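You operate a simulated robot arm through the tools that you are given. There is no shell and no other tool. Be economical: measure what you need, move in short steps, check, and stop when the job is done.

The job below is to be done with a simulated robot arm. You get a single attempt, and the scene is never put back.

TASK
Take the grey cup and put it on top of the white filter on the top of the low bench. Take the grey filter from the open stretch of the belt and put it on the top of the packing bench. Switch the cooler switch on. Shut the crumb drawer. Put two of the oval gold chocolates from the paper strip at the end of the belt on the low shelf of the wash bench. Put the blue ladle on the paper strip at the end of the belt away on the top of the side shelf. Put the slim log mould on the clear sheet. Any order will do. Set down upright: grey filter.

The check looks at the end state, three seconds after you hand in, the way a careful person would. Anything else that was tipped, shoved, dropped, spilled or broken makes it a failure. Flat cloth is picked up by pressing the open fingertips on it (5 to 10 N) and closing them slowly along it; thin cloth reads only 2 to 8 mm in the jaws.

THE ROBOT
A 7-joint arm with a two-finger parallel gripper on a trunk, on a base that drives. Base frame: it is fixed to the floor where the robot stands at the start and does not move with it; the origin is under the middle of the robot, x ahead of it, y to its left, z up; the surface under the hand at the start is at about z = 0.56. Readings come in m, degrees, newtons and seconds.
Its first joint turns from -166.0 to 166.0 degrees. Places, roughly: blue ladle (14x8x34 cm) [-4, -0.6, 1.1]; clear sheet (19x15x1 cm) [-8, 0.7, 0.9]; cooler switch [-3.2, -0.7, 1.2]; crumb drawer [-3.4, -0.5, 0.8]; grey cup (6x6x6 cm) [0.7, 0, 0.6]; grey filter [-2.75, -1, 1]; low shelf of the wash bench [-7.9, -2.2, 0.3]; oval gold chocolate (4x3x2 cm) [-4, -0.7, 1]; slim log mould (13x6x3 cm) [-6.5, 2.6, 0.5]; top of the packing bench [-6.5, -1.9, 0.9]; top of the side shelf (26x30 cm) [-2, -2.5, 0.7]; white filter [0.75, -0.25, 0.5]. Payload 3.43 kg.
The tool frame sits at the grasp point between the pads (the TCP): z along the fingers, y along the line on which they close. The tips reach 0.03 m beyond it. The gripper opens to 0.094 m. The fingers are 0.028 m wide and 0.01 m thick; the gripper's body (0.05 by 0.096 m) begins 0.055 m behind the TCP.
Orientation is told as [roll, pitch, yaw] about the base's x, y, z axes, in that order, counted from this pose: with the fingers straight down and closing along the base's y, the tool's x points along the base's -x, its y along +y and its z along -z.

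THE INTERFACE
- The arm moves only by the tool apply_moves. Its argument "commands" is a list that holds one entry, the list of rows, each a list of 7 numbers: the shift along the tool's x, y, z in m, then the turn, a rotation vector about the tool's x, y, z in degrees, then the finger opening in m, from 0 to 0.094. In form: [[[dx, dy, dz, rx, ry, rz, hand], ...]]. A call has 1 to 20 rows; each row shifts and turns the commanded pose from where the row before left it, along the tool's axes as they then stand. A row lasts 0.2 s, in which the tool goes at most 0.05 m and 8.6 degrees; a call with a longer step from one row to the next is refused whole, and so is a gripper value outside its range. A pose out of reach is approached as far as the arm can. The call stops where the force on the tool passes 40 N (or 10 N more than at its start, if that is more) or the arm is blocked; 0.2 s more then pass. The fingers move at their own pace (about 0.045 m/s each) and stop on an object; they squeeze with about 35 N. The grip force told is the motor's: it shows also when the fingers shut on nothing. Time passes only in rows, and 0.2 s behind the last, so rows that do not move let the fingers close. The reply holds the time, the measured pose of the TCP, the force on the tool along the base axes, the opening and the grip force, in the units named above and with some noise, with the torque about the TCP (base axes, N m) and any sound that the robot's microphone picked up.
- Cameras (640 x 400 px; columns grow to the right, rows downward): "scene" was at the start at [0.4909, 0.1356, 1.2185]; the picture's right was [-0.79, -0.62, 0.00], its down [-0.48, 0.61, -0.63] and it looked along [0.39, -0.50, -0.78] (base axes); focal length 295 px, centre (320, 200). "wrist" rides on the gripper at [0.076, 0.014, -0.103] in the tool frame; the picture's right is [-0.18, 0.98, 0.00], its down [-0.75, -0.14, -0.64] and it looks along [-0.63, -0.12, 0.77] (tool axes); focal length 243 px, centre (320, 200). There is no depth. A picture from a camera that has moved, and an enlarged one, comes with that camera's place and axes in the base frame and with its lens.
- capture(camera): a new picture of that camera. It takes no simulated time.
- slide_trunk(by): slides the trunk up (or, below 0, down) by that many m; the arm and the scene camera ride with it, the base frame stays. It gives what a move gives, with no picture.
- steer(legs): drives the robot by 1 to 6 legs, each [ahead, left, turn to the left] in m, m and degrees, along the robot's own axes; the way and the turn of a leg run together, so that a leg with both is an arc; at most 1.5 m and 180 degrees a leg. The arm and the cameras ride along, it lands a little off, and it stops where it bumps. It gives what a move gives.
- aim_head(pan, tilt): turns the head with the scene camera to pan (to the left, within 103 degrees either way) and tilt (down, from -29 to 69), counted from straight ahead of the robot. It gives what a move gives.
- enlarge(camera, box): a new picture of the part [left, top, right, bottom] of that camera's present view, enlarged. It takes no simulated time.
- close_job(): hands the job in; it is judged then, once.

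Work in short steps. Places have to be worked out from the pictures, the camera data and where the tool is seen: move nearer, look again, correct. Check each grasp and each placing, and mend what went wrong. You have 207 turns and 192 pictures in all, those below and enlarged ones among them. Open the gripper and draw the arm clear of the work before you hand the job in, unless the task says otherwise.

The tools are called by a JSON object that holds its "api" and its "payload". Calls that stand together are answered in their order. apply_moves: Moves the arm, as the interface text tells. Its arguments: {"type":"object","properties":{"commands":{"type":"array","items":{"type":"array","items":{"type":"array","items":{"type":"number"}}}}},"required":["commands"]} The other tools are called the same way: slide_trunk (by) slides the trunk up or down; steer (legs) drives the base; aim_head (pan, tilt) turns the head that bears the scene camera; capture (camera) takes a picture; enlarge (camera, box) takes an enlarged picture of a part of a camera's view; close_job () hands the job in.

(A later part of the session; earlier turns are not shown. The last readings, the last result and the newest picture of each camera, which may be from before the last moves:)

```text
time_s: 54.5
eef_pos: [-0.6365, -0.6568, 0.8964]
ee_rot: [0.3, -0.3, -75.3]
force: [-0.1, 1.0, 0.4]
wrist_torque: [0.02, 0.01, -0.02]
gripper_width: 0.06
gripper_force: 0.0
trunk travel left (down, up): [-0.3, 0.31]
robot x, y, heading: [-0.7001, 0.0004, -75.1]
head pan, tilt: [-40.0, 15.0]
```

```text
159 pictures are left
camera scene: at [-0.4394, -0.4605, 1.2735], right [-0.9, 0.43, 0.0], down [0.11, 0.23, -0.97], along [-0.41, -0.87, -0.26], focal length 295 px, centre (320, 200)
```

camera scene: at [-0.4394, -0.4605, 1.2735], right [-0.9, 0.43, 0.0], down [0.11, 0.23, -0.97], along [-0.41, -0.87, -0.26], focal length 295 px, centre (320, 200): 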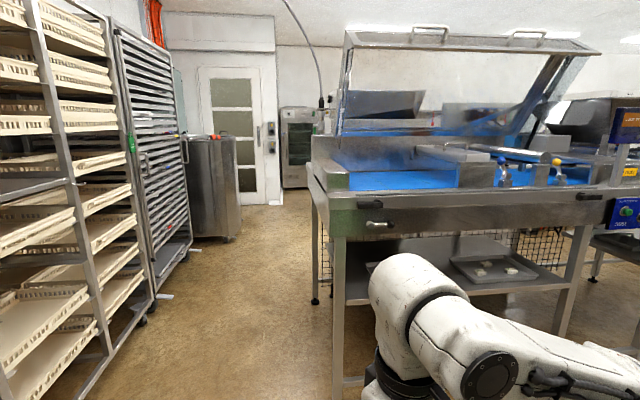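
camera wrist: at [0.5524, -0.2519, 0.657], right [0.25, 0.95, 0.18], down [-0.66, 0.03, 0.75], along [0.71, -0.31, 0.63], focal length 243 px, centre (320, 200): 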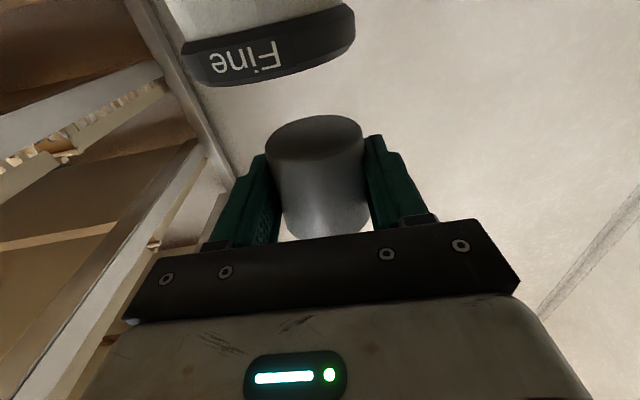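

The line (belt machine) runs along -x at y ≈ -1.3. I move a bit away from the shelf and turn to face -x.

{"api": "steer", "payload": {"legs": [[0.25, 0, 0], [0, 0, -105]]}}

{"api": "aim_head", "payload": {"pan": 0, "tilt": 15}}

{"api": "capture", "payload": {"camera": "scene"}}

{"api": "aim_head", "payload": {"pan": 50, "tilt": 15}}

{"api": "capture", "payload": {"camera": "scene"}}

```text
time_s: 60.8
eef_pos: [-1.2895, -0.1271, 0.8972]
ee_rot: [0.3, -0.2, 179.2]
force: [-0.5, -0.6, -0.5]
wrist_torque: [0.01, 0.03, 0.01]
gripper_width: 0.0602
gripper_force: 0.0
trunk travel left (down, up): [-0.3, 0.31]
robot x, y, heading: [-0.6367, -0.2399, 178.8]
head pan, tilt: [-40.0, 15.0]
```

```text
time_s: 61.9
eef_pos: [-1.289, -0.1271, 0.8978]
ee_rot: [0.3, -0.2, 179.2]
force: [-0.3, 0.1, 0.0]
wrist_torque: [-0.01, -0.03, 0.01]
gripper_width: 0.0599
gripper_force: 0.0
trunk travel left (down, up): [-0.3, 0.31]
robot x, y, heading: [-0.6393, -0.2403, 179.1]
head pan, tilt: [0.0, 15.0]
```

```text
158 pictures are left
camera scene: at [-1.1744, -0.4281, 1.2735], right [0.02, 1.0, 0.0], down [0.26, 0.0, -0.97], along [-0.97, 0.02, -0.26], focal length 295 px, centre (320, 200)
```

scene: 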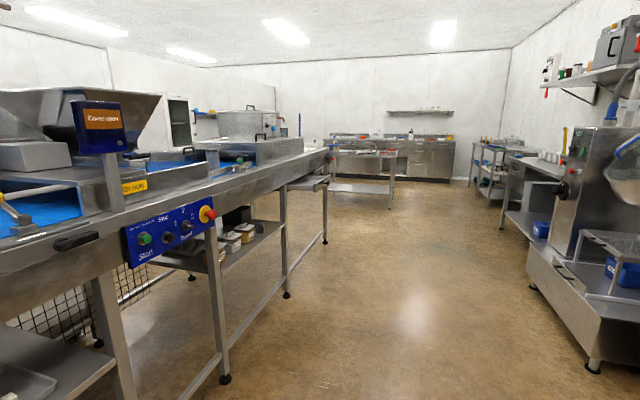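

```text
time_s: 63.1
eef_pos: [-1.2893, -0.127, 0.8971]
ee_rot: [0.3, -0.2, 179.3]
force: [-0.1, 0.0, -0.3]
wrist_torque: [0.01, 0.02, -0.01]
gripper_width: 0.0599
gripper_force: 0.0
trunk travel left (down, up): [-0.3, 0.31]
robot x, y, heading: [-0.635, -0.2444, 179.1]
head pan, tilt: [50.0, 15.0]
```

```text
157 pictures are left
camera scene: at [-1.1422, -0.5002, 1.2735], right [-0.76, 0.65, 0.0], down [0.17, 0.2, -0.97], along [-0.63, -0.73, -0.26], focal length 295 px, centre (320, 200)
```

scene: 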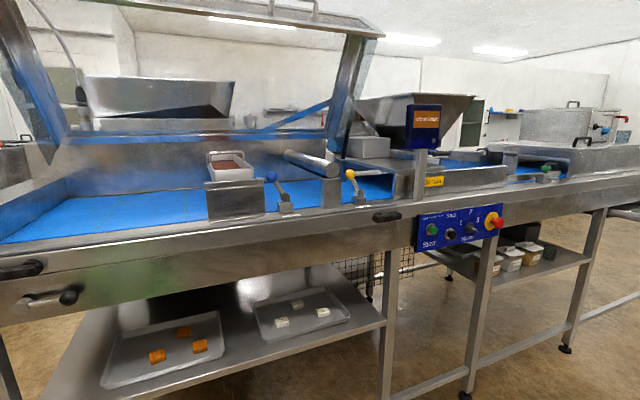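

I zoom along the far part of the belt to find the filter, cooler switch, drawer and ladle.

{"api": "enlarge", "payload": {"camera": "scene", "box": [440, 110, 640, 235]}}

{"api": "steer", "payload": {"legs": [[0.9, 0, 0]]}}

{"api": "capture", "payload": {"camera": "scene"}}

```text
3.20 times, centred on (540, 172) of scene
camera zoom: at [-1.1422, -0.5002, 1.2735], right [-0.76, 0.65, 0.0], down [0.17, 0.2, -0.97], along [-0.63, -0.73, -0.26], focal length 944 px, centre (-384, 288)
```

zoom: 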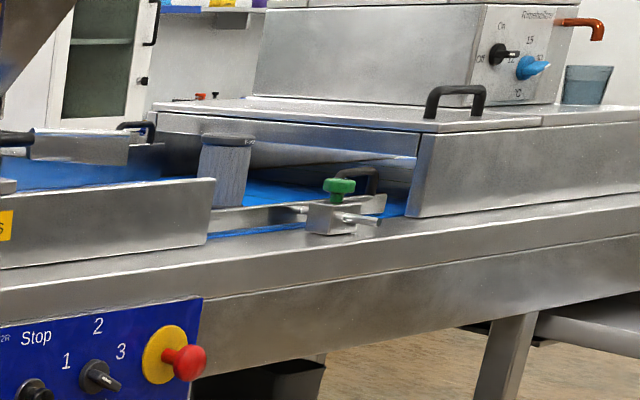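

```text
time_s: 67.8
eef_pos: [-2.1917, -0.1217, 0.8966]
ee_rot: [0.2, -0.2, 179.5]
force: [0.4, 0.4, 0.3]
wrist_torque: [0.0, -0.02, 0.04]
gripper_width: 0.06
gripper_force: 0.1
trunk travel left (down, up): [-0.3, 0.31]
robot x, y, heading: [-1.5384, -0.231, 179.6]
head pan, tilt: [50.0, 15.0]
```

```text
155 pictures are left
camera scene: at [-2.0419, -0.4935, 1.2735], right [-0.76, 0.65, 0.0], down [0.17, 0.2, -0.97], along [-0.63, -0.73, -0.26], focal length 295 px, centre (320, 200)
```

scene: 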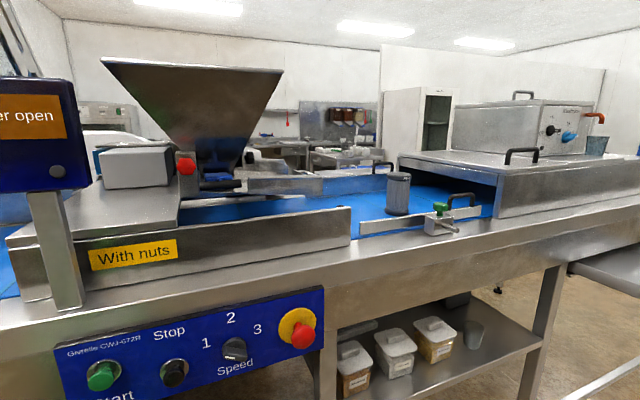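

The grey filter stands on the open belt stretch. I raise the trunk so the hand clears the machine, drive alongside and turn to face it.

{"api": "slide_trunk", "payload": {"by": 0.25}}

{"api": "steer", "payload": {"legs": [[1.1, -0.1, 0], [0, 0, 90]]}}

{"api": "aim_head", "payload": {"pan": 0, "tilt": 35}}

{"api": "capture", "payload": {"camera": "scene"}}

{"api": "capture", "payload": {"camera": "wrist"}}

```text
time_s: 70.4
eef_pos: [-2.1917, -0.1213, 1.1462]
ee_rot: [0.3, -0.2, 179.7]
force: [-0.3, 0.0, -0.6]
wrist_torque: [-0.02, -0.02, 0.02]
gripper_width: 0.0599
gripper_force: 0.0
trunk travel left (down, up): [-0.55, 0.06]
robot x, y, heading: [-1.5407, -0.2357, 179.6]
head pan, tilt: [50.0, 15.0]
```

```text
time_s: 79.8
eef_pos: [-2.7392, -0.7755, 1.1466]
ee_rot: [0.3, -0.1, -90.7]
force: [-0.9, -0.3, -0.2]
wrist_torque: [-0.01, 0.04, 0.01]
gripper_width: 0.0598
gripper_force: 0.1
trunk travel left (down, up): [-0.55, 0.06]
robot x, y, heading: [-2.6256, -0.1211, -90.5]
head pan, tilt: [50.0, 15.0]
```

```text
time_s: 81.0
eef_pos: [-2.7399, -0.7755, 1.1462]
ee_rot: [0.3, -0.2, -90.6]
force: [-0.1, -0.6, 0.7]
wrist_torque: [-0.01, 0.0, -0.03]
gripper_width: 0.0601
gripper_force: 0.0
trunk travel left (down, up): [-0.55, 0.06]
robot x, y, heading: [-2.6279, -0.1233, -90.7]
head pan, tilt: [0.0, 35.0]
```

```text
154 pictures are left
camera scene: at [-2.4364, -0.6555, 1.4915], right [-1.0, 0.01, 0.0], down [0.01, 0.57, -0.82], along [-0.01, -0.82, -0.57], focal length 295 px, centre (320, 200)
```

scene: 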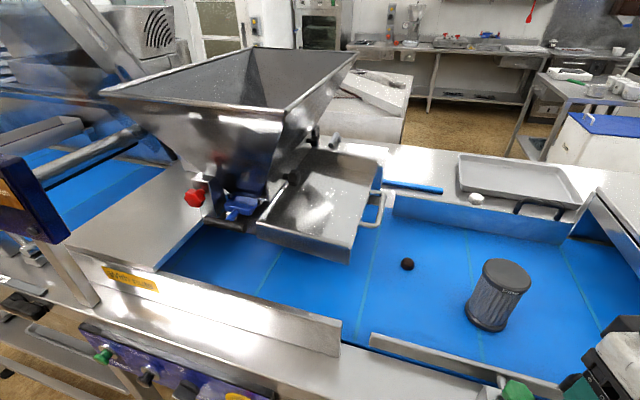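

```text
153 pictures are left
camera wrist: at [-2.7252, -0.6987, 1.2496], right [0.98, -0.2, 0.01], down [-0.15, -0.75, 0.64], along [-0.12, -0.63, -0.77], focal length 243 px, centre (320, 200)
```

wrist: 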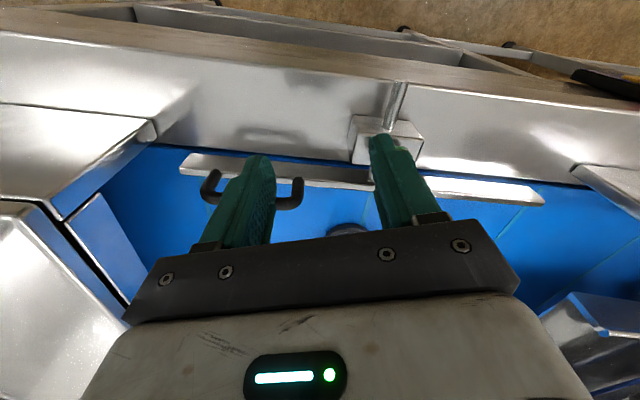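

The filter is in view at about (-2.79, -1.02), top z ≈ 1.06. I take a second bearing with the head panned, since the camera moves with panning.

{"api": "enlarge", "payload": {"camera": "scene", "box": [440, 240, 560, 350]}}

{"api": "aim_head", "payload": {"pan": -60, "tilt": 40}}

{"api": "capture", "payload": {"camera": "scene"}}

```text
3.64 times, centred on (500, 295) of scene
camera zoom: at [-2.4364, -0.6555, 1.4915], right [-1.0, 0.01, 0.0], down [0.01, 0.57, -0.82], along [-0.01, -0.82, -0.57], focal length 1073 px, centre (-334, -146)
```

zoom: 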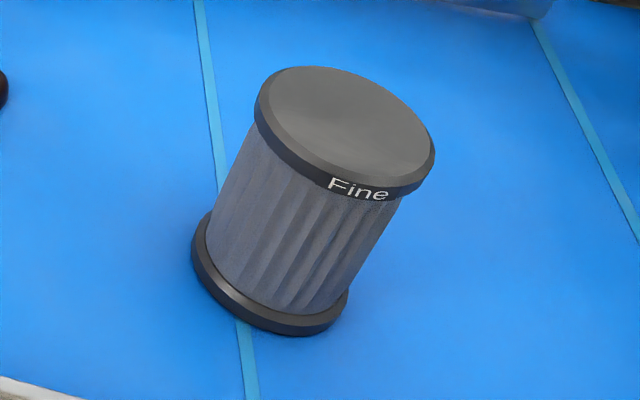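

```text
time_s: 82.3
eef_pos: [-2.7398, -0.7759, 1.1468]
ee_rot: [0.3, -0.1, -90.7]
force: [-0.6, 1.0, 1.2]
wrist_torque: [-0.01, -0.02, -0.02]
gripper_width: 0.0599
gripper_force: 0.1
trunk travel left (down, up): [-0.55, 0.06]
robot x, y, heading: [-2.6294, -0.1253, -90.6]
head pan, tilt: [-60.0, 40.0]
```

```text
151 pictures are left
camera scene: at [-2.5095, -0.6091, 1.4839], right [-0.49, 0.87, 0.0], down [0.56, 0.31, -0.77], along [-0.67, -0.38, -0.64], focal length 295 px, centre (320, 200)
```

scene: 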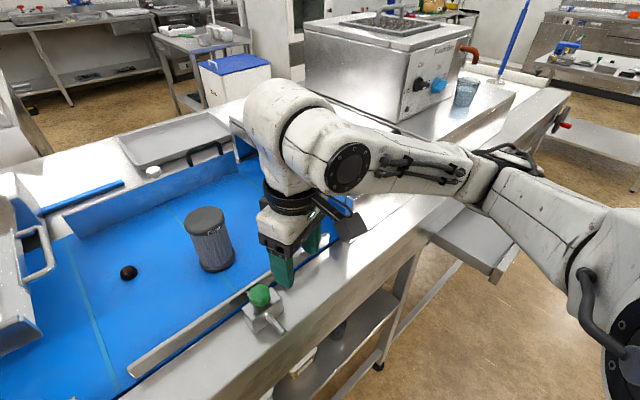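

Triangulated: filter top centre (-2.740, -0.973, 1.12). I raise the trunk the rest and bring the hand over it, jaws open.

{"api": "slide_trunk", "payload": {"by": 0.05}}

{"api": "apply_moves", "payload": {"commands": [[[-0.033, 0, 0, 0, 0, 0, 0.094], [-0.033, 0, 0, 0, 0, 0, 0.094], [-0.033, 0, 0, 0, 0, 0, 0.094], [-0.033, 0, 0, 0, 0, 0, 0.094], [-0.033, 0, 0, 0, 0, 0, 0.094], [-0.033, 0, 0, 0, 0, 0, 0.094]]]}}

{"api": "capture", "payload": {"camera": "scene"}}

{"api": "capture", "payload": {"camera": "wrist"}}

```text
time_s: 83.2
eef_pos: [-2.7392, -0.7748, 1.1962]
ee_rot: [0.3, -0.1, -90.7]
force: [-0.3, 0.5, 0.4]
wrist_torque: [-0.02, -0.04, 0.02]
gripper_width: 0.0599
gripper_force: 0.0
trunk travel left (down, up): [-0.6, 0.01]
robot x, y, heading: [-2.6203, -0.1225, -90.5]
head pan, tilt: [-60.0, 40.0]
```

```text
time_s: 84.6
eef_pos: [-2.7406, -0.9747, 1.1954]
ee_rot: [0.5, -0.3, -90.7]
force: [-0.5, -0.2, -0.4]
wrist_torque: [0.0, -0.03, 0.04]
gripper_width: 0.0939
gripper_force: 0.0
trunk travel left (down, up): [-0.6, 0.01]
robot x, y, heading: [-2.6271, -0.125, -90.6]
head pan, tilt: [-60.0, 40.0]
```

```text
150 pictures are left
camera scene: at [-2.5096, -0.6092, 1.5339], right [-0.49, 0.87, 0.0], down [0.56, 0.31, -0.77], along [-0.67, -0.37, -0.64], focal length 295 px, centre (320, 200)
```

scene: 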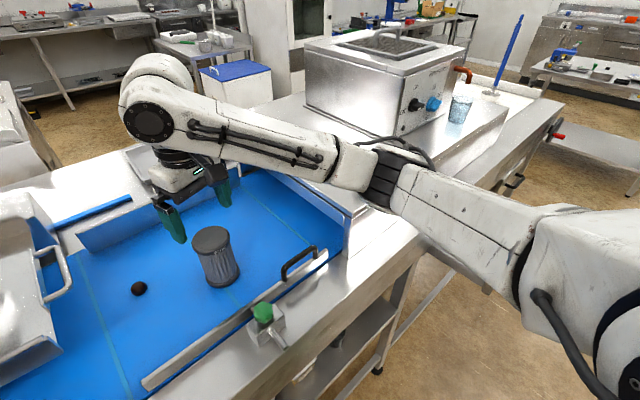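

```text
149 pictures are left
camera wrist: at [-2.7273, -0.8964, 1.2983], right [0.98, -0.2, 0.01], down [-0.15, -0.75, 0.65], along [-0.12, -0.63, -0.76], focal length 243 px, centre (320, 200)
```

wrist: 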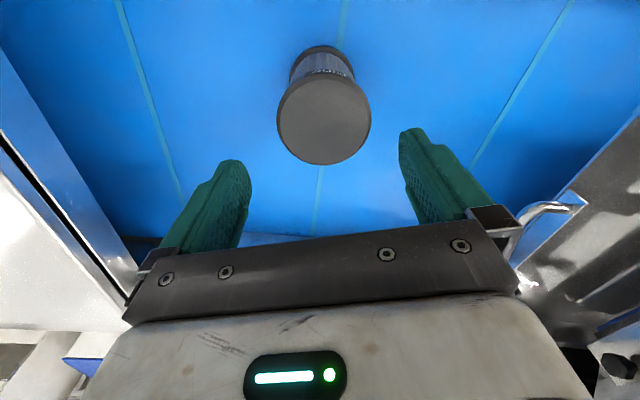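

Wrist view confirms the filter at (-2.738, -0.969), ~7 cm wide. I descend to z ≈ 1.09 and close.

{"api": "apply_moves", "payload": {"commands": [[[0.004, 0.002, 0.03, 0, 0, 0, 0.094], [0, 0, 0.03, 0, 0, 0, 0.094], [0, 0, 0.03, 0, 0, 0, 0.094], [0, 0, 0.015, 0, 0, 0, 0.094], [0, 0, 0, 0, 0, 0, 0.094], [0, 0, 0, 0, 0, 0, 0.05], [0, 0, 0, 0, 0, 0, 0.05], [0, 0, 0, 0, 0, 0, 0.05], [0, 0, 0, 0, 0, 0, 0.05]]]}}

{"api": "enlarge", "payload": {"camera": "scene", "box": [120, 150, 300, 310]}}

```text
time_s: 86.6
eef_pos: [-2.7388, -0.9699, 1.0924]
ee_rot: [0.4, -0.1, -90.7]
force: [0.3, -0.4, -0.9]
wrist_torque: [0.01, 0.01, 0.0]
gripper_width: 0.0687
gripper_force: 34.8
trunk travel left (down, up): [-0.6, 0.01]
robot x, y, heading: [-2.6251, -0.1218, -90.7]
head pan, tilt: [-60.0, 40.0]
```

```text
2.50 times, centred on (210, 230) of scene
camera zoom: at [-2.5095, -0.6092, 1.5339], right [-0.49, 0.87, 0.0], down [0.56, 0.31, -0.77], along [-0.67, -0.37, -0.64], focal length 738 px, centre (595, 125)
```

zoom: 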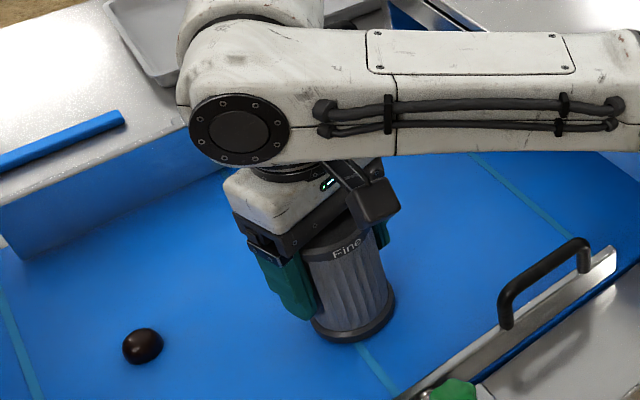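

Gripped at 6.9 cm. I lift gently 12 cm.

{"api": "apply_moves", "payload": {"commands": [[[0, 0, -0.005, 0, 0, 0, 0.05], [0, 0, -0.01, 0, 0, 0, 0.05], [0, 0, -0.02, 0, 0, 0, 0.05], [0, 0, -0.02, 0, 0, 0, 0.05], [0, 0, -0.025, 0, 0, 0, 0.05], [0, 0, -0.025, 0, 0, 0, 0.05], [0, 0, -0.025, 0, 0, 0, 0.05], [0, 0, -0.02, 0, 0, 0, 0.05], [0, 0, -0.01, 0, 0, 0, 0.05]]]}}

{"api": "capture", "payload": {"camera": "wrist"}}

{"api": "capture", "payload": {"camera": "scene"}}

```text
time_s: 88.6
eef_pos: [-2.7403, -0.9688, 1.1959]
ee_rot: [0.3, -0.3, -90.7]
force: [-0.1, 0.5, -1.4]
wrist_torque: [-0.01, -0.01, 0.01]
gripper_width: 0.0685
gripper_force: 34.7
out of reach, approached as far as the arm can: row 7, 8, 9
trunk travel left (down, up): [-0.6, 0.01]
robot x, y, heading: [-2.6285, -0.1276, -90.7]
head pan, tilt: [-60.0, 40.0]
```

```text
147 pictures are left
camera wrist: at [-2.7257, -0.892, 1.2983], right [0.98, -0.2, 0.01], down [-0.15, -0.75, 0.65], along [-0.12, -0.63, -0.76], focal length 243 px, centre (320, 200)
```

wrist: 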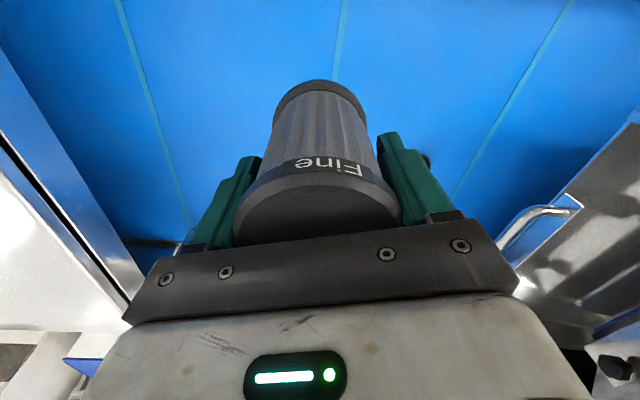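

```text
146 pictures are left
camera scene: at [-2.5095, -0.6092, 1.5339], right [-0.49, 0.87, 0.0], down [0.56, 0.31, -0.77], along [-0.67, -0.37, -0.64], focal length 295 px, centre (320, 200)
```

scene: 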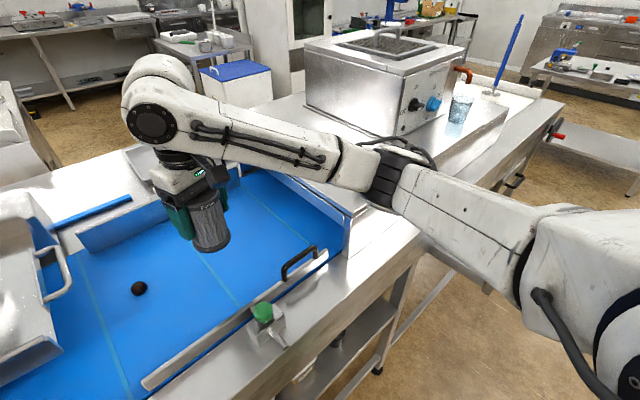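

Held firmly. The green clamp knob lies right behind it, so I shift 12 cm in +x first, then back the base away from the machine.

{"api": "apply_moves", "payload": {"commands": [[[0, 0.02, 0, 0, 0, 0, 0.05], [0, 0.025, 0, 0, 0, 0, 0.05], [0, 0.025, 0, 0, 0, 0, 0.05], [0, 0.025, 0, 0, 0, 0, 0.05], [0, 0.025, 0, 0, 0, 0, 0.05]]]}}

{"api": "capture", "payload": {"camera": "scene"}}

```text
time_s: 89.8
eef_pos: [-2.6193, -0.9709, 1.1955]
ee_rot: [0.3, -0.1, -90.7]
force: [-0.6, -0.4, -0.5]
wrist_torque: [0.0, -0.01, 0.02]
gripper_width: 0.0684
gripper_force: 34.3
trunk travel left (down, up): [-0.6, 0.01]
robot x, y, heading: [-2.6257, -0.1232, -90.8]
head pan, tilt: [-60.0, 40.0]
```

```text
145 pictures are left
camera scene: at [-2.5096, -0.6092, 1.5339], right [-0.49, 0.87, 0.0], down [0.56, 0.31, -0.77], along [-0.67, -0.37, -0.64], focal length 295 px, centre (320, 200)
```

scene: 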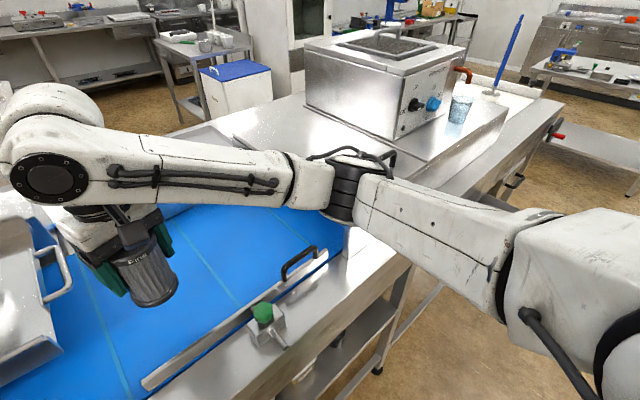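

Clear. I back off 0.4 m, then turn right to face -x.

{"api": "steer", "payload": {"legs": [[-0.4, 0, 0]]}}

{"api": "apply_moves", "payload": {"commands": [[[0.03, 0, 0, 0, 0, 0, 0.05], [0.03, 0, 0, 0, 0, 0, 0.05], [0.03, 0, 0, 0, 0, 0, 0.05], [0.03, 0, 0, 0, 0, 0, 0.05], [0.03, 0, 0, 0, 0, 0, 0.05], [0.03, 0, 0, 0, 0, 0, 0.05]]]}}

{"api": "steer", "payload": {"legs": [[0, 0, -90]]}}

{"api": "aim_head", "payload": {"pan": 15, "tilt": 22}}

{"api": "capture", "payload": {"camera": "scene"}}

```text
time_s: 92.3
eef_pos: [-2.6139, -0.5679, 1.1947]
ee_rot: [0.3, -0.2, -90.7]
force: [0.4, -0.2, -0.9]
wrist_torque: [-0.04, -0.03, -0.04]
gripper_width: 0.0681
gripper_force: 34.7
trunk travel left (down, up): [-0.6, 0.01]
robot x, y, heading: [-2.6261, 0.2807, -90.5]
head pan, tilt: [-60.0, 40.0]
```

```text
time_s: 93.7
eef_pos: [-2.6134, -0.3896, 1.1939]
ee_rot: [0.3, -0.1, -90.7]
force: [0.0, 0.8, -2.1]
wrist_torque: [0.01, 0.0, 0.0]
gripper_width: 0.0682
gripper_force: 35.1
trunk travel left (down, up): [-0.6, 0.01]
robot x, y, heading: [-2.6214, 0.2816, -90.9]
head pan, tilt: [-60.0, 40.0]
```

```text
time_s: 97.9
eef_pos: [-3.2896, 0.2738, 1.1936]
ee_rot: [0.3, -0.1, 178.9]
force: [1.3, 0.4, 0.2]
wrist_torque: [0.02, -0.01, 0.0]
gripper_width: 0.0677
gripper_force: 35.3
trunk travel left (down, up): [-0.6, 0.01]
robot x, y, heading: [-2.6224, 0.2808, 178.8]
head pan, tilt: [-60.0, 40.0]
```

```text
time_s: 99.4
eef_pos: [-3.2904, 0.2741, 1.1933]
ee_rot: [0.3, -0.1, 179.0]
force: [-0.4, 1.0, -1.3]
wrist_torque: [-0.03, 0.01, 0.0]
gripper_width: 0.0679
gripper_force: 34.9
trunk travel left (down, up): [-0.6, 0.01]
robot x, y, heading: [-2.6197, 0.2763, 179.2]
head pan, tilt: [15.0, 22.0]
```

```text
144 pictures are left
camera scene: at [-3.1552, 0.0713, 1.562], right [-0.24, 0.97, 0.0], down [0.36, 0.09, -0.93], along [-0.9, -0.22, -0.37], focal length 295 px, centre (320, 200)
```

scene: 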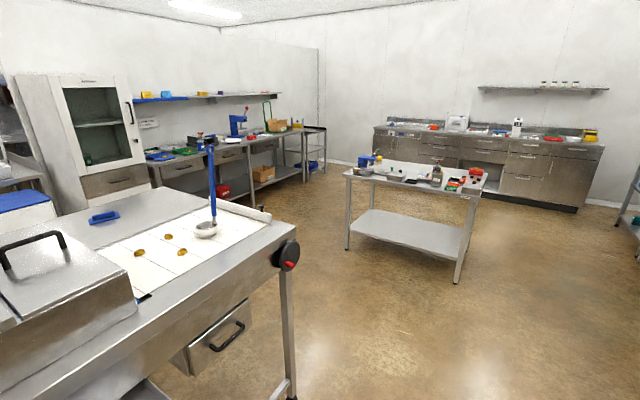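

I can see the whole route: ladle and gold chocolates on the paper, packing bench along the left wall, and a table in the middle from x ≈ -5.4. I'll pass between the line's end and the table: first ahead 1.9 m, turn left to face -y.

{"api": "steer", "payload": {"legs": [[1.0, 0, 0], [0.9, 0, 0], [0, 0, 90]]}}

{"api": "aim_head", "payload": {"pan": 0, "tilt": 25}}

{"api": "capture", "payload": {"camera": "scene"}}

{"api": "aim_head", "payload": {"pan": -70, "tilt": 35}}

{"api": "capture", "payload": {"camera": "scene"}}

```text
time_s: 112.8
eef_pos: [-4.5309, -0.3465, 1.1944]
ee_rot: [0.3, -0.1, -91.7]
force: [-0.1, -0.2, -0.5]
wrist_torque: [-0.02, 0.02, -0.01]
gripper_width: 0.0677
gripper_force: 35.2
trunk travel left (down, up): [-0.6, 0.01]
robot x, y, heading: [-4.5241, 0.3228, -91.9]
head pan, tilt: [15.0, 22.0]
```

```text
time_s: 113.5
eef_pos: [-4.5299, -0.3478, 1.1942]
ee_rot: [0.3, -0.2, -91.7]
force: [0.0, -0.6, -1.2]
wrist_torque: [-0.01, 0.02, 0.0]
gripper_width: 0.0677
gripper_force: 35.4
trunk travel left (down, up): [-0.6, 0.01]
robot x, y, heading: [-4.5273, 0.3227, -92.2]
head pan, tilt: [0.0, 25.0]
```

```text
143 pictures are left
camera scene: at [-4.3467, -0.2163, 1.5572], right [-1.0, 0.03, 0.0], down [0.01, 0.42, -0.91], along [-0.03, -0.91, -0.42], focal length 295 px, centre (320, 200)
```

scene: 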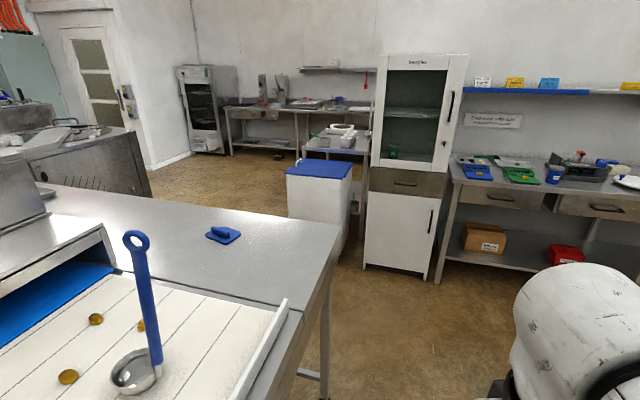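

```text
time_s: 115.0
eef_pos: [-4.5296, -0.3464, 1.1939]
ee_rot: [0.3, -0.1, -91.7]
force: [0.6, -1.0, -0.8]
wrist_torque: [-0.02, -0.03, 0.02]
gripper_width: 0.0677
gripper_force: 35.0
trunk travel left (down, up): [-0.6, 0.01]
robot x, y, heading: [-4.5275, 0.3228, -91.8]
head pan, tilt: [-70.0, 35.0]
```

```text
142 pictures are left
camera scene: at [-4.4276, -0.1518, 1.5415], right [-0.31, 0.95, 0.0], down [0.54, 0.18, -0.82], along [-0.78, -0.26, -0.57], focal length 295 px, centre (320, 200)
```

scene: 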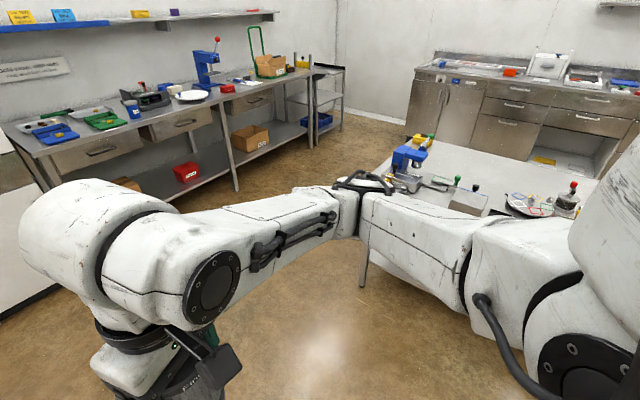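

I strafe right, drive ahead between line and table, then strafe along the packing bench.

{"api": "steer", "payload": {"legs": [[0, -0.4, 2], [1.25, 0, 0], [0, -0.8, 0]]}}

{"api": "aim_head", "payload": {"pan": -30, "tilt": 30}}

{"api": "capture", "payload": {"camera": "scene"}}

```text
time_s: 127.2
eef_pos: [-5.7057, -1.5795, 1.1949]
ee_rot: [0.3, -0.1, -89.9]
force: [-0.7, -1.0, -1.4]
wrist_torque: [-0.01, 0.0, -0.01]
gripper_width: 0.0677
gripper_force: 35.3
trunk travel left (down, up): [-0.6, 0.01]
robot x, y, heading: [-5.7266, -0.911, -90.1]
head pan, tilt: [-70.0, 35.0]
```

```text
time_s: 128.3
eef_pos: [-5.7056, -1.5799, 1.1935]
ee_rot: [0.3, -0.2, -89.9]
force: [-0.2, 0.2, -0.3]
wrist_torque: [0.02, 0.0, 0.02]
gripper_width: 0.068
gripper_force: 34.9
trunk travel left (down, up): [-0.6, 0.01]
robot x, y, heading: [-5.7231, -0.9093, -90.1]
head pan, tilt: [-30.0, 30.0]
```

```text
141 pictures are left
camera scene: at [-5.5715, -1.4304, 1.5492], right [-0.87, 0.5, 0.0], down [0.25, 0.43, -0.87], along [-0.43, -0.75, -0.5], focal length 295 px, centre (320, 200)
```

scene: 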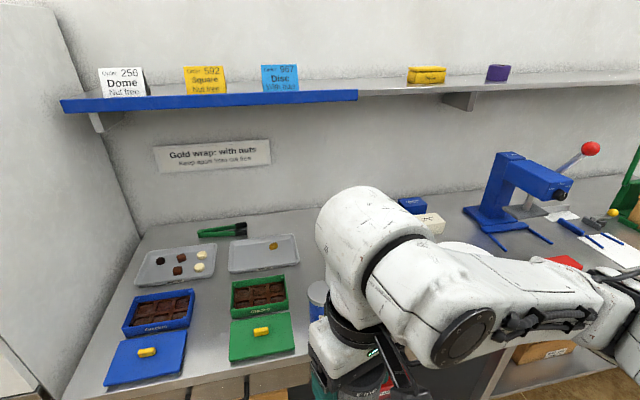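

Items fill the left part. I look further right for a free spot on the bench.

{"api": "aim_head", "payload": {"pan": -65, "tilt": 30}}

{"api": "capture", "payload": {"camera": "scene"}}

{"api": "aim_head", "payload": {"pan": 0, "tilt": 35}}

{"api": "capture", "payload": {"camera": "scene"}}

{"api": "capture", "payload": {"camera": "wrist"}}

```text
time_s: 129.3
eef_pos: [-5.704, -1.58, 1.1944]
ee_rot: [0.3, -0.1, -89.9]
force: [1.1, 0.0, -0.6]
wrist_torque: [-0.03, -0.01, 0.0]
gripper_width: 0.0677
gripper_force: 34.8
trunk travel left (down, up): [-0.6, 0.01]
robot x, y, heading: [-5.7248, -0.9063, -90.0]
head pan, tilt: [-65.0, 30.0]
```

```text
140 pictures are left
camera scene: at [-5.6081, -1.3904, 1.5492], right [-0.42, 0.91, 0.0], down [0.45, 0.21, -0.87], along [-0.78, -0.37, -0.5], focal length 295 px, centre (320, 200)
```

scene: 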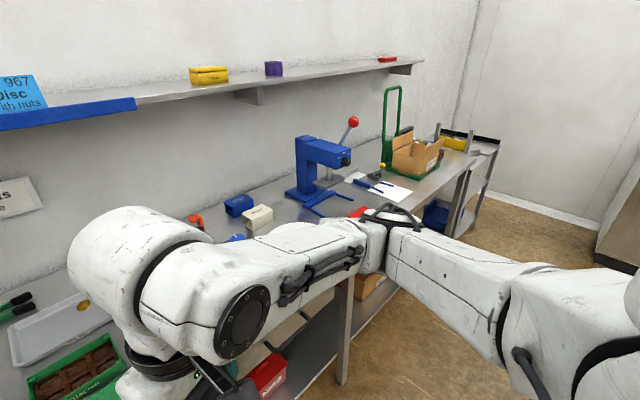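

```text
time_s: 130.6
eef_pos: [-5.7057, -1.5792, 1.193]
ee_rot: [0.2, -0.1, -90.0]
force: [-0.6, -0.8, -0.1]
wrist_torque: [-0.03, -0.01, 0.0]
gripper_width: 0.0675
gripper_force: 34.9
trunk travel left (down, up): [-0.6, 0.01]
robot x, y, heading: [-5.7244, -0.9086, -90.3]
head pan, tilt: [0.0, 35.0]
```

```text
139 pictures are left
camera scene: at [-5.5262, -1.4401, 1.5414], right [-1.0, 0.0, 0.0], down [0.0, 0.57, -0.82], along [0.0, -0.82, -0.57], focal length 295 px, centre (320, 200)
```

scene: 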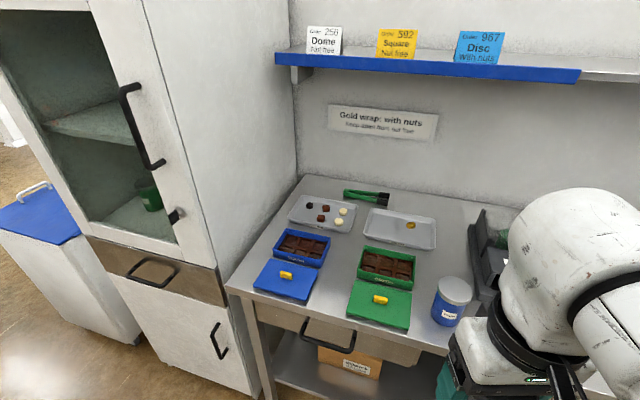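

```text
138 pictures are left
camera wrist: at [-5.6922, -1.503, 1.297], right [0.98, -0.18, 0.01], down [-0.14, -0.75, 0.64], along [-0.11, -0.63, -0.77], focal length 243 px, centre (320, 200)
```

wrist: 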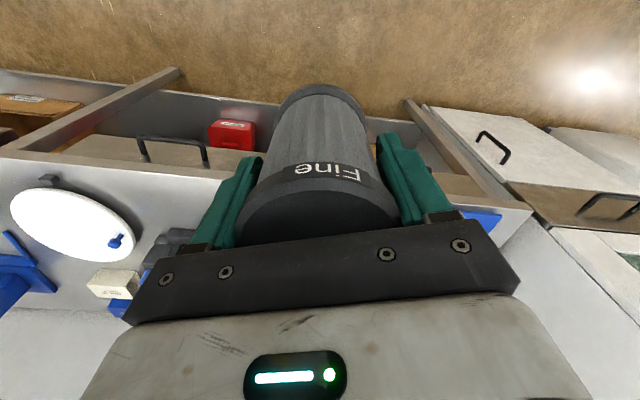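

I strafe 0.45 m further right to view the next bench part.

{"api": "steer", "payload": {"legs": [[0, -0.45, 0]]}}

{"api": "aim_head", "payload": {"pan": -15, "tilt": 35}}

{"api": "capture", "payload": {"camera": "scene"}}

{"api": "capture", "payload": {"camera": "wrist"}}

```text
time_s: 133.4
eef_pos: [-6.1587, -1.5795, 1.1942]
ee_rot: [0.3, -0.1, -90.0]
force: [0.3, 0.3, -1.0]
wrist_torque: [0.01, 0.0, -0.01]
gripper_width: 0.0678
gripper_force: 34.5
trunk travel left (down, up): [-0.6, 0.01]
robot x, y, heading: [-6.1785, -0.9135, -89.9]
head pan, tilt: [0.0, 35.0]
```

```text
time_s: 134.1
eef_pos: [-6.1593, -1.5803, 1.1939]
ee_rot: [0.2, -0.1, -90.0]
force: [0.5, 0.1, -0.8]
wrist_torque: [0.03, 0.02, 0.04]
gripper_width: 0.0677
gripper_force: 35.2
trunk travel left (down, up): [-0.6, 0.01]
robot x, y, heading: [-6.1779, -0.914, -89.9]
head pan, tilt: [-15.0, 35.0]
```

```text
137 pictures are left
camera scene: at [-6.0025, -1.4375, 1.5414], right [-0.97, 0.26, 0.0], down [0.15, 0.55, -0.82], along [-0.21, -0.79, -0.57], focal length 295 px, centre (320, 200)
```

scene: 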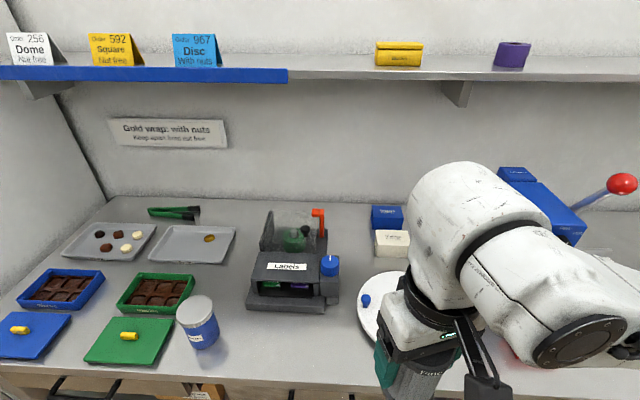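

```text
136 pictures are left
camera wrist: at [-6.1458, -1.5033, 1.297], right [0.98, -0.18, 0.01], down [-0.14, -0.75, 0.64], along [-0.11, -0.63, -0.77], focal length 243 px, centre (320, 200)
```

wrist: 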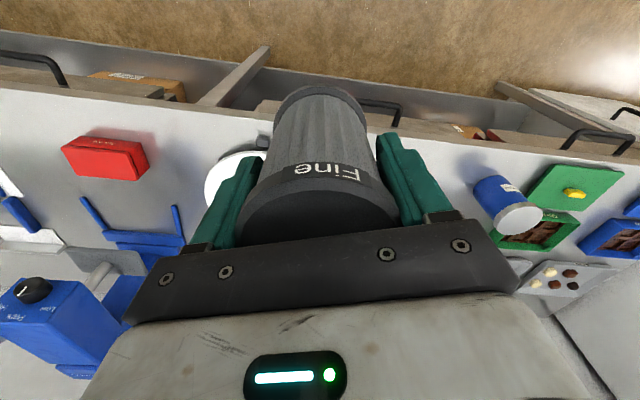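

A clear spot exists in front of the label machine at about (-6.04, -1.80), between jar and plate. I move the base 0.1 m nearer and 0.11 m left, then check.

{"api": "steer", "payload": {"legs": [[0.1, 0.11, 0]]}}

{"api": "apply_moves", "payload": {"commands": [[[-0.03, 0, 0, 0, 0, 0, 0.05], [-0.03, 0, 0, 0, 0, 0, 0.05], [-0.03, 0, 0, 0, 0, 0, 0.05], [-0.03, 0, 0, 0, 0, 0, 0.05]]]}}

{"api": "aim_head", "payload": {"pan": -15, "tilt": 45}}

{"api": "capture", "payload": {"camera": "scene"}}

{"api": "capture", "payload": {"camera": "wrist"}}

```text
time_s: 135.5
eef_pos: [-6.0504, -1.6801, 1.1936]
ee_rot: [0.3, -0.1, -90.0]
force: [0.1, 0.0, -0.8]
wrist_torque: [-0.01, -0.02, 0.01]
gripper_width: 0.0676
gripper_force: 34.5
trunk travel left (down, up): [-0.6, 0.01]
robot x, y, heading: [-6.0659, -1.009, -90.0]
head pan, tilt: [-15.0, 35.0]
```

```text
time_s: 136.5
eef_pos: [-6.05, -1.8018, 1.1929]
ee_rot: [0.3, -0.1, -90.0]
force: [-0.3, 0.0, -1.2]
wrist_torque: [-0.01, 0.01, -0.02]
gripper_width: 0.0676
gripper_force: 34.9
trunk travel left (down, up): [-0.6, 0.01]
robot x, y, heading: [-6.0664, -1.0114, -89.9]
head pan, tilt: [-15.0, 35.0]
```

```text
time_s: 137.2
eef_pos: [-6.0493, -1.8003, 1.1937]
ee_rot: [0.2, -0.1, -90.0]
force: [0.2, -1.0, -0.3]
wrist_torque: [0.0, 0.0, -0.03]
gripper_width: 0.0675
gripper_force: 35.2
trunk travel left (down, up): [-0.6, 0.01]
robot x, y, heading: [-6.0633, -1.0111, -90.1]
head pan, tilt: [-15.0, 45.0]
```

```text
135 pictures are left
camera scene: at [-5.8915, -1.5316, 1.5266], right [-0.97, 0.26, 0.0], down [0.18, 0.68, -0.71], along [-0.18, -0.68, -0.71], focal length 295 px, centre (320, 200)
```

scene: 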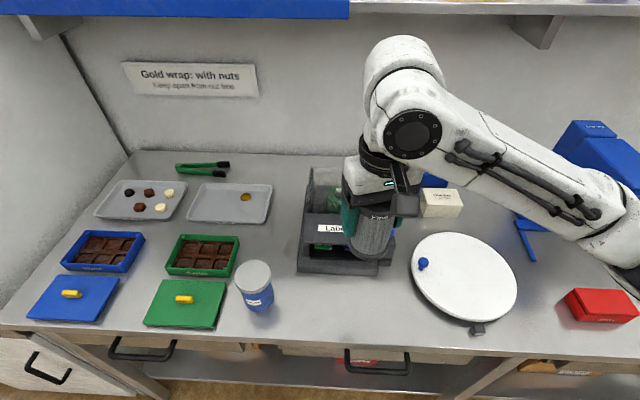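

```text
134 pictures are left
camera wrist: at [-6.0364, -1.7238, 1.2967], right [0.98, -0.18, 0.01], down [-0.15, -0.75, 0.64], along [-0.11, -0.63, -0.77], focal length 243 px, centre (320, 200)
```

wrist: 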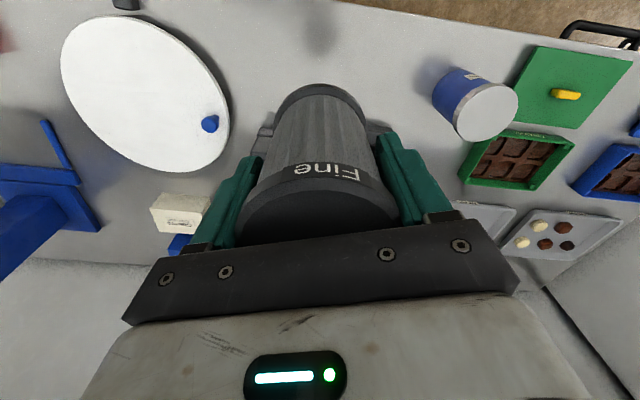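

Bench top triangulates to z ≈ 0.90; the spot under the hand is clear. I lower to just above.

{"api": "apply_moves", "payload": {"commands": [[[0, 0.01, 0.03, 0, 0, 0, 0.05], [0, 0, 0.035, 0, 0, 0, 0.05], [0, 0, 0.035, 0, 0, 0, 0.05], [0, 0, 0.035, 0, 0, 0, 0.05], [0, 0, 0.025, 0, 0, 0, 0.05], [0, 0, 0.015, 0, 0, 0, 0.05], [0, 0, 0, 0, 0, 0, 0.05]]]}}

{"api": "enlarge", "payload": {"camera": "scene", "box": [290, 150, 470, 330]}}

```text
time_s: 138.8
eef_pos: [-6.0384, -1.8014, 1.0189]
ee_rot: [0.2, -0.1, -90.0]
force: [1.1, -0.4, -0.7]
wrist_torque: [-0.01, -0.04, -0.01]
gripper_width: 0.0674
gripper_force: 34.9
trunk travel left (down, up): [-0.6, 0.01]
robot x, y, heading: [-6.0673, -1.013, -90.0]
head pan, tilt: [-15.0, 45.0]
```

```text
2.22 times, centred on (380, 240) of scene
camera zoom: at [-5.8915, -1.5316, 1.5266], right [-0.97, 0.26, 0.0], down [0.18, 0.68, -0.71], along [-0.18, -0.68, -0.71], focal length 656 px, centre (187, 111)
```

zoom: 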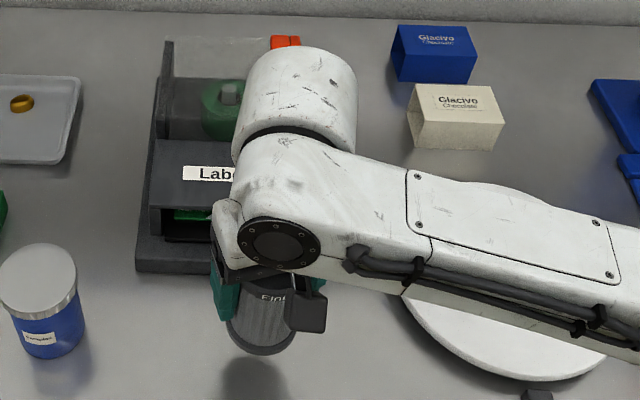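

Now creep down the rest, watching the force.

{"api": "apply_moves", "payload": {"commands": [[[0, 0, 0.01, 0, 0, 0, 0.05], [0, 0, 0.01, 0, 0, 0, 0.05], [0, 0, 0.008, 0, 0, 0, 0.05], [0, 0, 0, 0, 0, 0, 0.05]]]}}

{"api": "apply_moves", "payload": {"commands": [[[0, 0, 0.002, 0, 0, 0, 0.05], [0, 0, 0.002, 0, 0, 0, 0.05], [0, 0, 0, 0, 0, 0, 0.05]]]}}

{"api": "apply_moves", "payload": {"commands": [[[0, 0, 0.002, 0, 0, 0, 0.05], [0, 0, 0.002, 0, 0, 0, 0.05], [0, 0, 0, 0, 0, 0, 0.05]]]}}

```text
time_s: 139.8
eef_pos: [-6.0386, -1.8012, 0.9913]
ee_rot: [0.3, 0.0, -90.0]
force: [-0.3, -0.2, -0.4]
wrist_torque: [-0.01, -0.01, -0.01]
gripper_width: 0.0675
gripper_force: 35.1
trunk travel left (down, up): [-0.6, 0.01]
robot x, y, heading: [-6.0649, -1.012, -90.0]
head pan, tilt: [-15.0, 45.0]
```

```text
time_s: 140.6
eef_pos: [-6.0381, -1.8025, 0.9871]
ee_rot: [0.2, 0.0, -90.0]
force: [-0.3, -1.5, -2.1]
wrist_torque: [-0.01, -0.01, 0.02]
gripper_width: 0.0675
gripper_force: 35.3
trunk travel left (down, up): [-0.6, 0.01]
robot x, y, heading: [-6.0682, -1.0079, -90.3]
head pan, tilt: [-15.0, 45.0]
```

```text
time_s: 141.4
eef_pos: [-6.0392, -1.8007, 0.9831]
ee_rot: [0.3, -0.1, -90.1]
force: [0.2, -0.4, -0.6]
wrist_torque: [0.04, -0.04, -0.01]
gripper_width: 0.0677
gripper_force: 35.1
trunk travel left (down, up): [-0.6, 0.01]
robot x, y, heading: [-6.0633, -1.011, -90.0]
head pan, tilt: [-15.0, 45.0]
```

{"api": "apply_moves", "payload": {"commands": [[[0, 0, 0.002, 0, 0, 0, 0.05], [0, 0, 0.002, 0, 0, 0, 0.05], [0, 0, 0, 0, 0, 0, 0.05]]]}}

{"api": "apply_moves", "payload": {"commands": [[[0, 0, 0.002, 0, 0, 0, 0.05], [0, 0, 0, 0, 0, 0, 0.05]]]}}

{"api": "apply_moves", "payload": {"commands": [[[0, 0, 0.002, 0, 0, 0, 0.05], [0, 0, 0, 0, 0, 0, 0.05]]]}}

```text
time_s: 142.2
eef_pos: [-6.0386, -1.8003, 0.9807]
ee_rot: [0.3, -0.1, -90.0]
force: [-0.3, 1.2, -1.6]
wrist_torque: [0.04, -0.01, -0.01]
gripper_width: 0.0674
gripper_force: 34.9
trunk travel left (down, up): [-0.6, 0.01]
robot x, y, heading: [-6.069, -1.0165, -89.9]
head pan, tilt: [-15.0, 45.0]
```

```text
time_s: 142.8
eef_pos: [-6.0383, -1.802, 0.9778]
ee_rot: [0.4, -0.2, -90.0]
force: [0.3, -1.2, -0.5]
wrist_torque: [0.01, -0.04, -0.01]
gripper_width: 0.0671
gripper_force: 34.9
trunk travel left (down, up): [-0.6, 0.01]
robot x, y, heading: [-6.0654, -1.0147, -89.9]
head pan, tilt: [-15.0, 45.0]
```

```text
time_s: 143.4
eef_pos: [-6.0385, -1.7999, 0.9747]
ee_rot: [0.3, -0.1, -90.0]
force: [-0.1, -0.1, -1.4]
wrist_torque: [0.01, -0.03, 0.01]
gripper_width: 0.0674
gripper_force: 35.3
trunk travel left (down, up): [-0.6, 0.01]
robot x, y, heading: [-6.0715, -1.0147, -89.9]
head pan, tilt: [-15.0, 45.0]
```

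I check visually how much gap remains.

{"api": "enlarge", "payload": {"camera": "wrist", "box": [240, 20, 420, 140]}}

{"api": "enlarge", "payload": {"camera": "scene", "box": [340, 220, 440, 330]}}

```text
3.33 times, centred on (330, 80) of wrist
camera zoom: at [-6.0256, -1.7242, 1.0781], right [0.98, -0.18, 0.01], down [-0.15, -0.75, 0.64], along [-0.11, -0.63, -0.77], focal length 809 px, centre (287, 600)
```

zoom: 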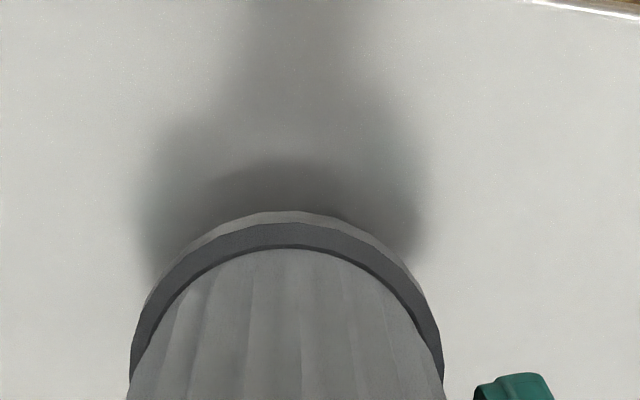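

```text
3.64 times, centred on (390, 275) of scene
camera zoom: at [-5.8915, -1.5316, 1.5266], right [-0.97, 0.26, 0.0], down [0.18, 0.68, -0.71], along [-0.18, -0.68, -0.71], focal length 1073 px, centre (66, -73)
```

zoom: 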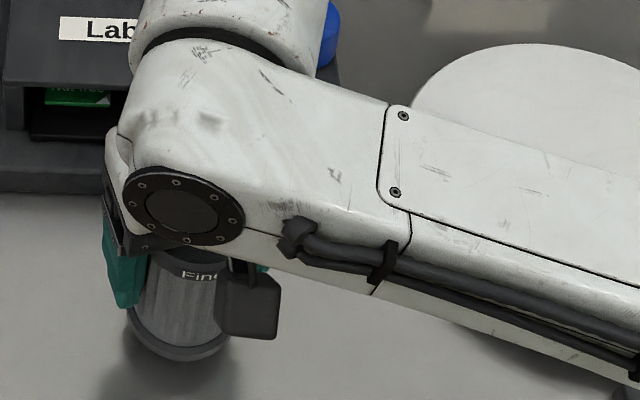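

A small gap remains; continue.

{"api": "apply_moves", "payload": {"commands": [[[0, 0, 0.002, 0, 0, 0, 0.05], [0, 0, 0.001, 0, 0, 0, 0.05], [0, 0, 0, 0, 0, 0, 0.05]]]}}

{"api": "apply_moves", "payload": {"commands": [[[0, 0, 0.002, 0, 0, 0, 0.05], [0, 0, 0, 0, 0, 0, 0.05]]]}}

{"api": "apply_moves", "payload": {"commands": [[[0, 0, 0.002, 0, 0, 0, 0.05], [0, 0, 0, 0, 0, 0, 0.05]]]}}

```text
time_s: 144.2
eef_pos: [-6.0386, -1.8007, 0.9729]
ee_rot: [0.4, -0.1, -89.9]
force: [0.2, -0.7, -0.5]
wrist_torque: [-0.01, 0.03, -0.01]
gripper_width: 0.0677
gripper_force: 35.3
trunk travel left (down, up): [-0.6, 0.01]
robot x, y, heading: [-6.0673, -1.0108, -90.3]
head pan, tilt: [-15.0, 45.0]
```

```text
time_s: 144.8
eef_pos: [-6.0388, -1.8011, 0.9705]
ee_rot: [0.3, -0.2, -89.9]
force: [-0.2, -0.9, -0.7]
wrist_torque: [0.01, 0.01, -0.01]
gripper_width: 0.0673
gripper_force: 34.7
trunk travel left (down, up): [-0.6, 0.01]
robot x, y, heading: [-6.0681, -1.01, -90.1]
head pan, tilt: [-15.0, 45.0]
```

```text
time_s: 145.4
eef_pos: [-6.0395, -1.8011, 0.9688]
ee_rot: [0.3, -0.1, -90.0]
force: [0.3, 0.4, -1.7]
wrist_torque: [-0.01, 0.01, -0.01]
gripper_width: 0.0675
gripper_force: 35.4
trunk travel left (down, up): [-0.6, 0.01]
robot x, y, heading: [-6.065, -1.0119, -89.9]
head pan, tilt: [-15.0, 45.0]
```

{"api": "apply_moves", "payload": {"commands": [[[0, 0, 0.002, 0, 0, 0, 0.05], [0, 0, 0.001, 0, 0, 0, 0.05], [0, 0, 0, 0, 0, 0, 0.05]]]}}

{"api": "apply_moves", "payload": {"commands": [[[0, 0, 0.002, 0, 0, 0, 0.05], [0, 0, 0, 0, 0, 0, 0.05]]]}}

{"api": "enlarge", "payload": {"camera": "wrist", "box": [240, 20, 420, 140]}}

```text
time_s: 146.2
eef_pos: [-6.0383, -1.8005, 0.9652]
ee_rot: [0.3, -0.1, -90.0]
force: [0.2, 0.0, -0.3]
wrist_torque: [-0.02, -0.02, 0.0]
gripper_width: 0.0674
gripper_force: 34.9
trunk travel left (down, up): [-0.6, 0.01]
robot x, y, heading: [-6.066, -1.0095, -89.9]
head pan, tilt: [-15.0, 45.0]
```

```text
time_s: 146.8
eef_pos: [-6.0404, -1.8016, 0.9632]
ee_rot: [0.3, -0.1, -90.1]
force: [0.1, -0.4, -1.3]
wrist_torque: [0.02, 0.02, 0.02]
gripper_width: 0.0673
gripper_force: 35.1
trunk travel left (down, up): [-0.6, 0.01]
robot x, y, heading: [-6.0656, -1.0094, -90.0]
head pan, tilt: [-15.0, 45.0]
```

```text
3.33 times, centred on (330, 80) of wrist
camera zoom: at [-6.0253, -1.7241, 1.0666], right [0.98, -0.18, 0.01], down [-0.15, -0.75, 0.64], along [-0.11, -0.63, -0.77], focal length 809 px, centre (287, 600)
```

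zoom: 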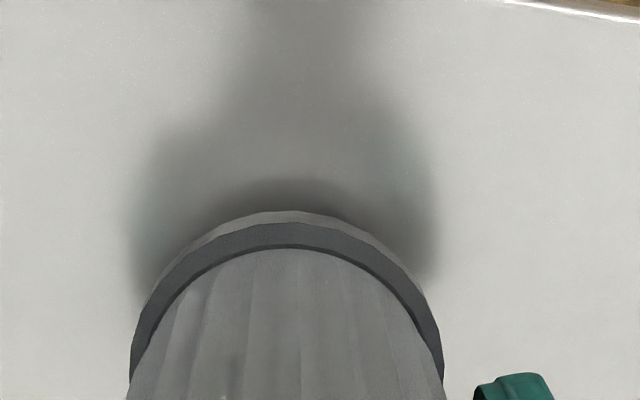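

Shadow is still closing; continue with 4 mm per call.

{"api": "apply_moves", "payload": {"commands": [[[0, 0, 0.002, 0, 0, 0, 0.05], [0, 0, 0.002, 0, 0, 0, 0.05], [0, 0, 0, 0, 0, 0, 0.05]]]}}

{"api": "apply_moves", "payload": {"commands": [[[0, 0, 0.002, 0, 0, 0, 0.05], [0, 0, 0.001, 0, 0, 0, 0.05], [0, 0, 0, 0, 0, 0, 0.05]]]}}

{"api": "apply_moves", "payload": {"commands": [[[0, 0, 0.002, 0, 0, 0, 0.05], [0, 0, 0.001, 0, 0, 0, 0.05], [0, 0, 0, 0, 0, 0, 0.05]]]}}

```text
time_s: 147.6
eef_pos: [-6.0397, -1.8012, 0.9584]
ee_rot: [0.3, -0.1, -90.0]
force: [0.0, -0.3, -0.4]
wrist_torque: [0.02, 0.02, 0.0]
gripper_width: 0.0677
gripper_force: 34.8
trunk travel left (down, up): [-0.6, 0.01]
robot x, y, heading: [-6.0652, -1.0097, -90.1]
head pan, tilt: [-15.0, 45.0]
```

```text
time_s: 148.4
eef_pos: [-6.0383, -1.8013, 0.9553]
ee_rot: [0.4, 0.0, -90.1]
force: [0.8, -0.2, -1.3]
wrist_torque: [0.02, 0.0, 0.0]
gripper_width: 0.0676
gripper_force: 35.0
trunk travel left (down, up): [-0.6, 0.01]
robot x, y, heading: [-6.0698, -1.0126, -89.9]
head pan, tilt: [-15.0, 45.0]
```

```text
time_s: 149.2
eef_pos: [-6.0387, -1.8012, 0.9531]
ee_rot: [0.3, -0.1, -89.9]
force: [0.6, 0.7, -0.5]
wrist_torque: [-0.01, 0.03, -0.02]
gripper_width: 0.0673
gripper_force: 35.4
trunk travel left (down, up): [-0.6, 0.01]
robot x, y, heading: [-6.0669, -1.0116, -90.1]
head pan, tilt: [-15.0, 45.0]
```

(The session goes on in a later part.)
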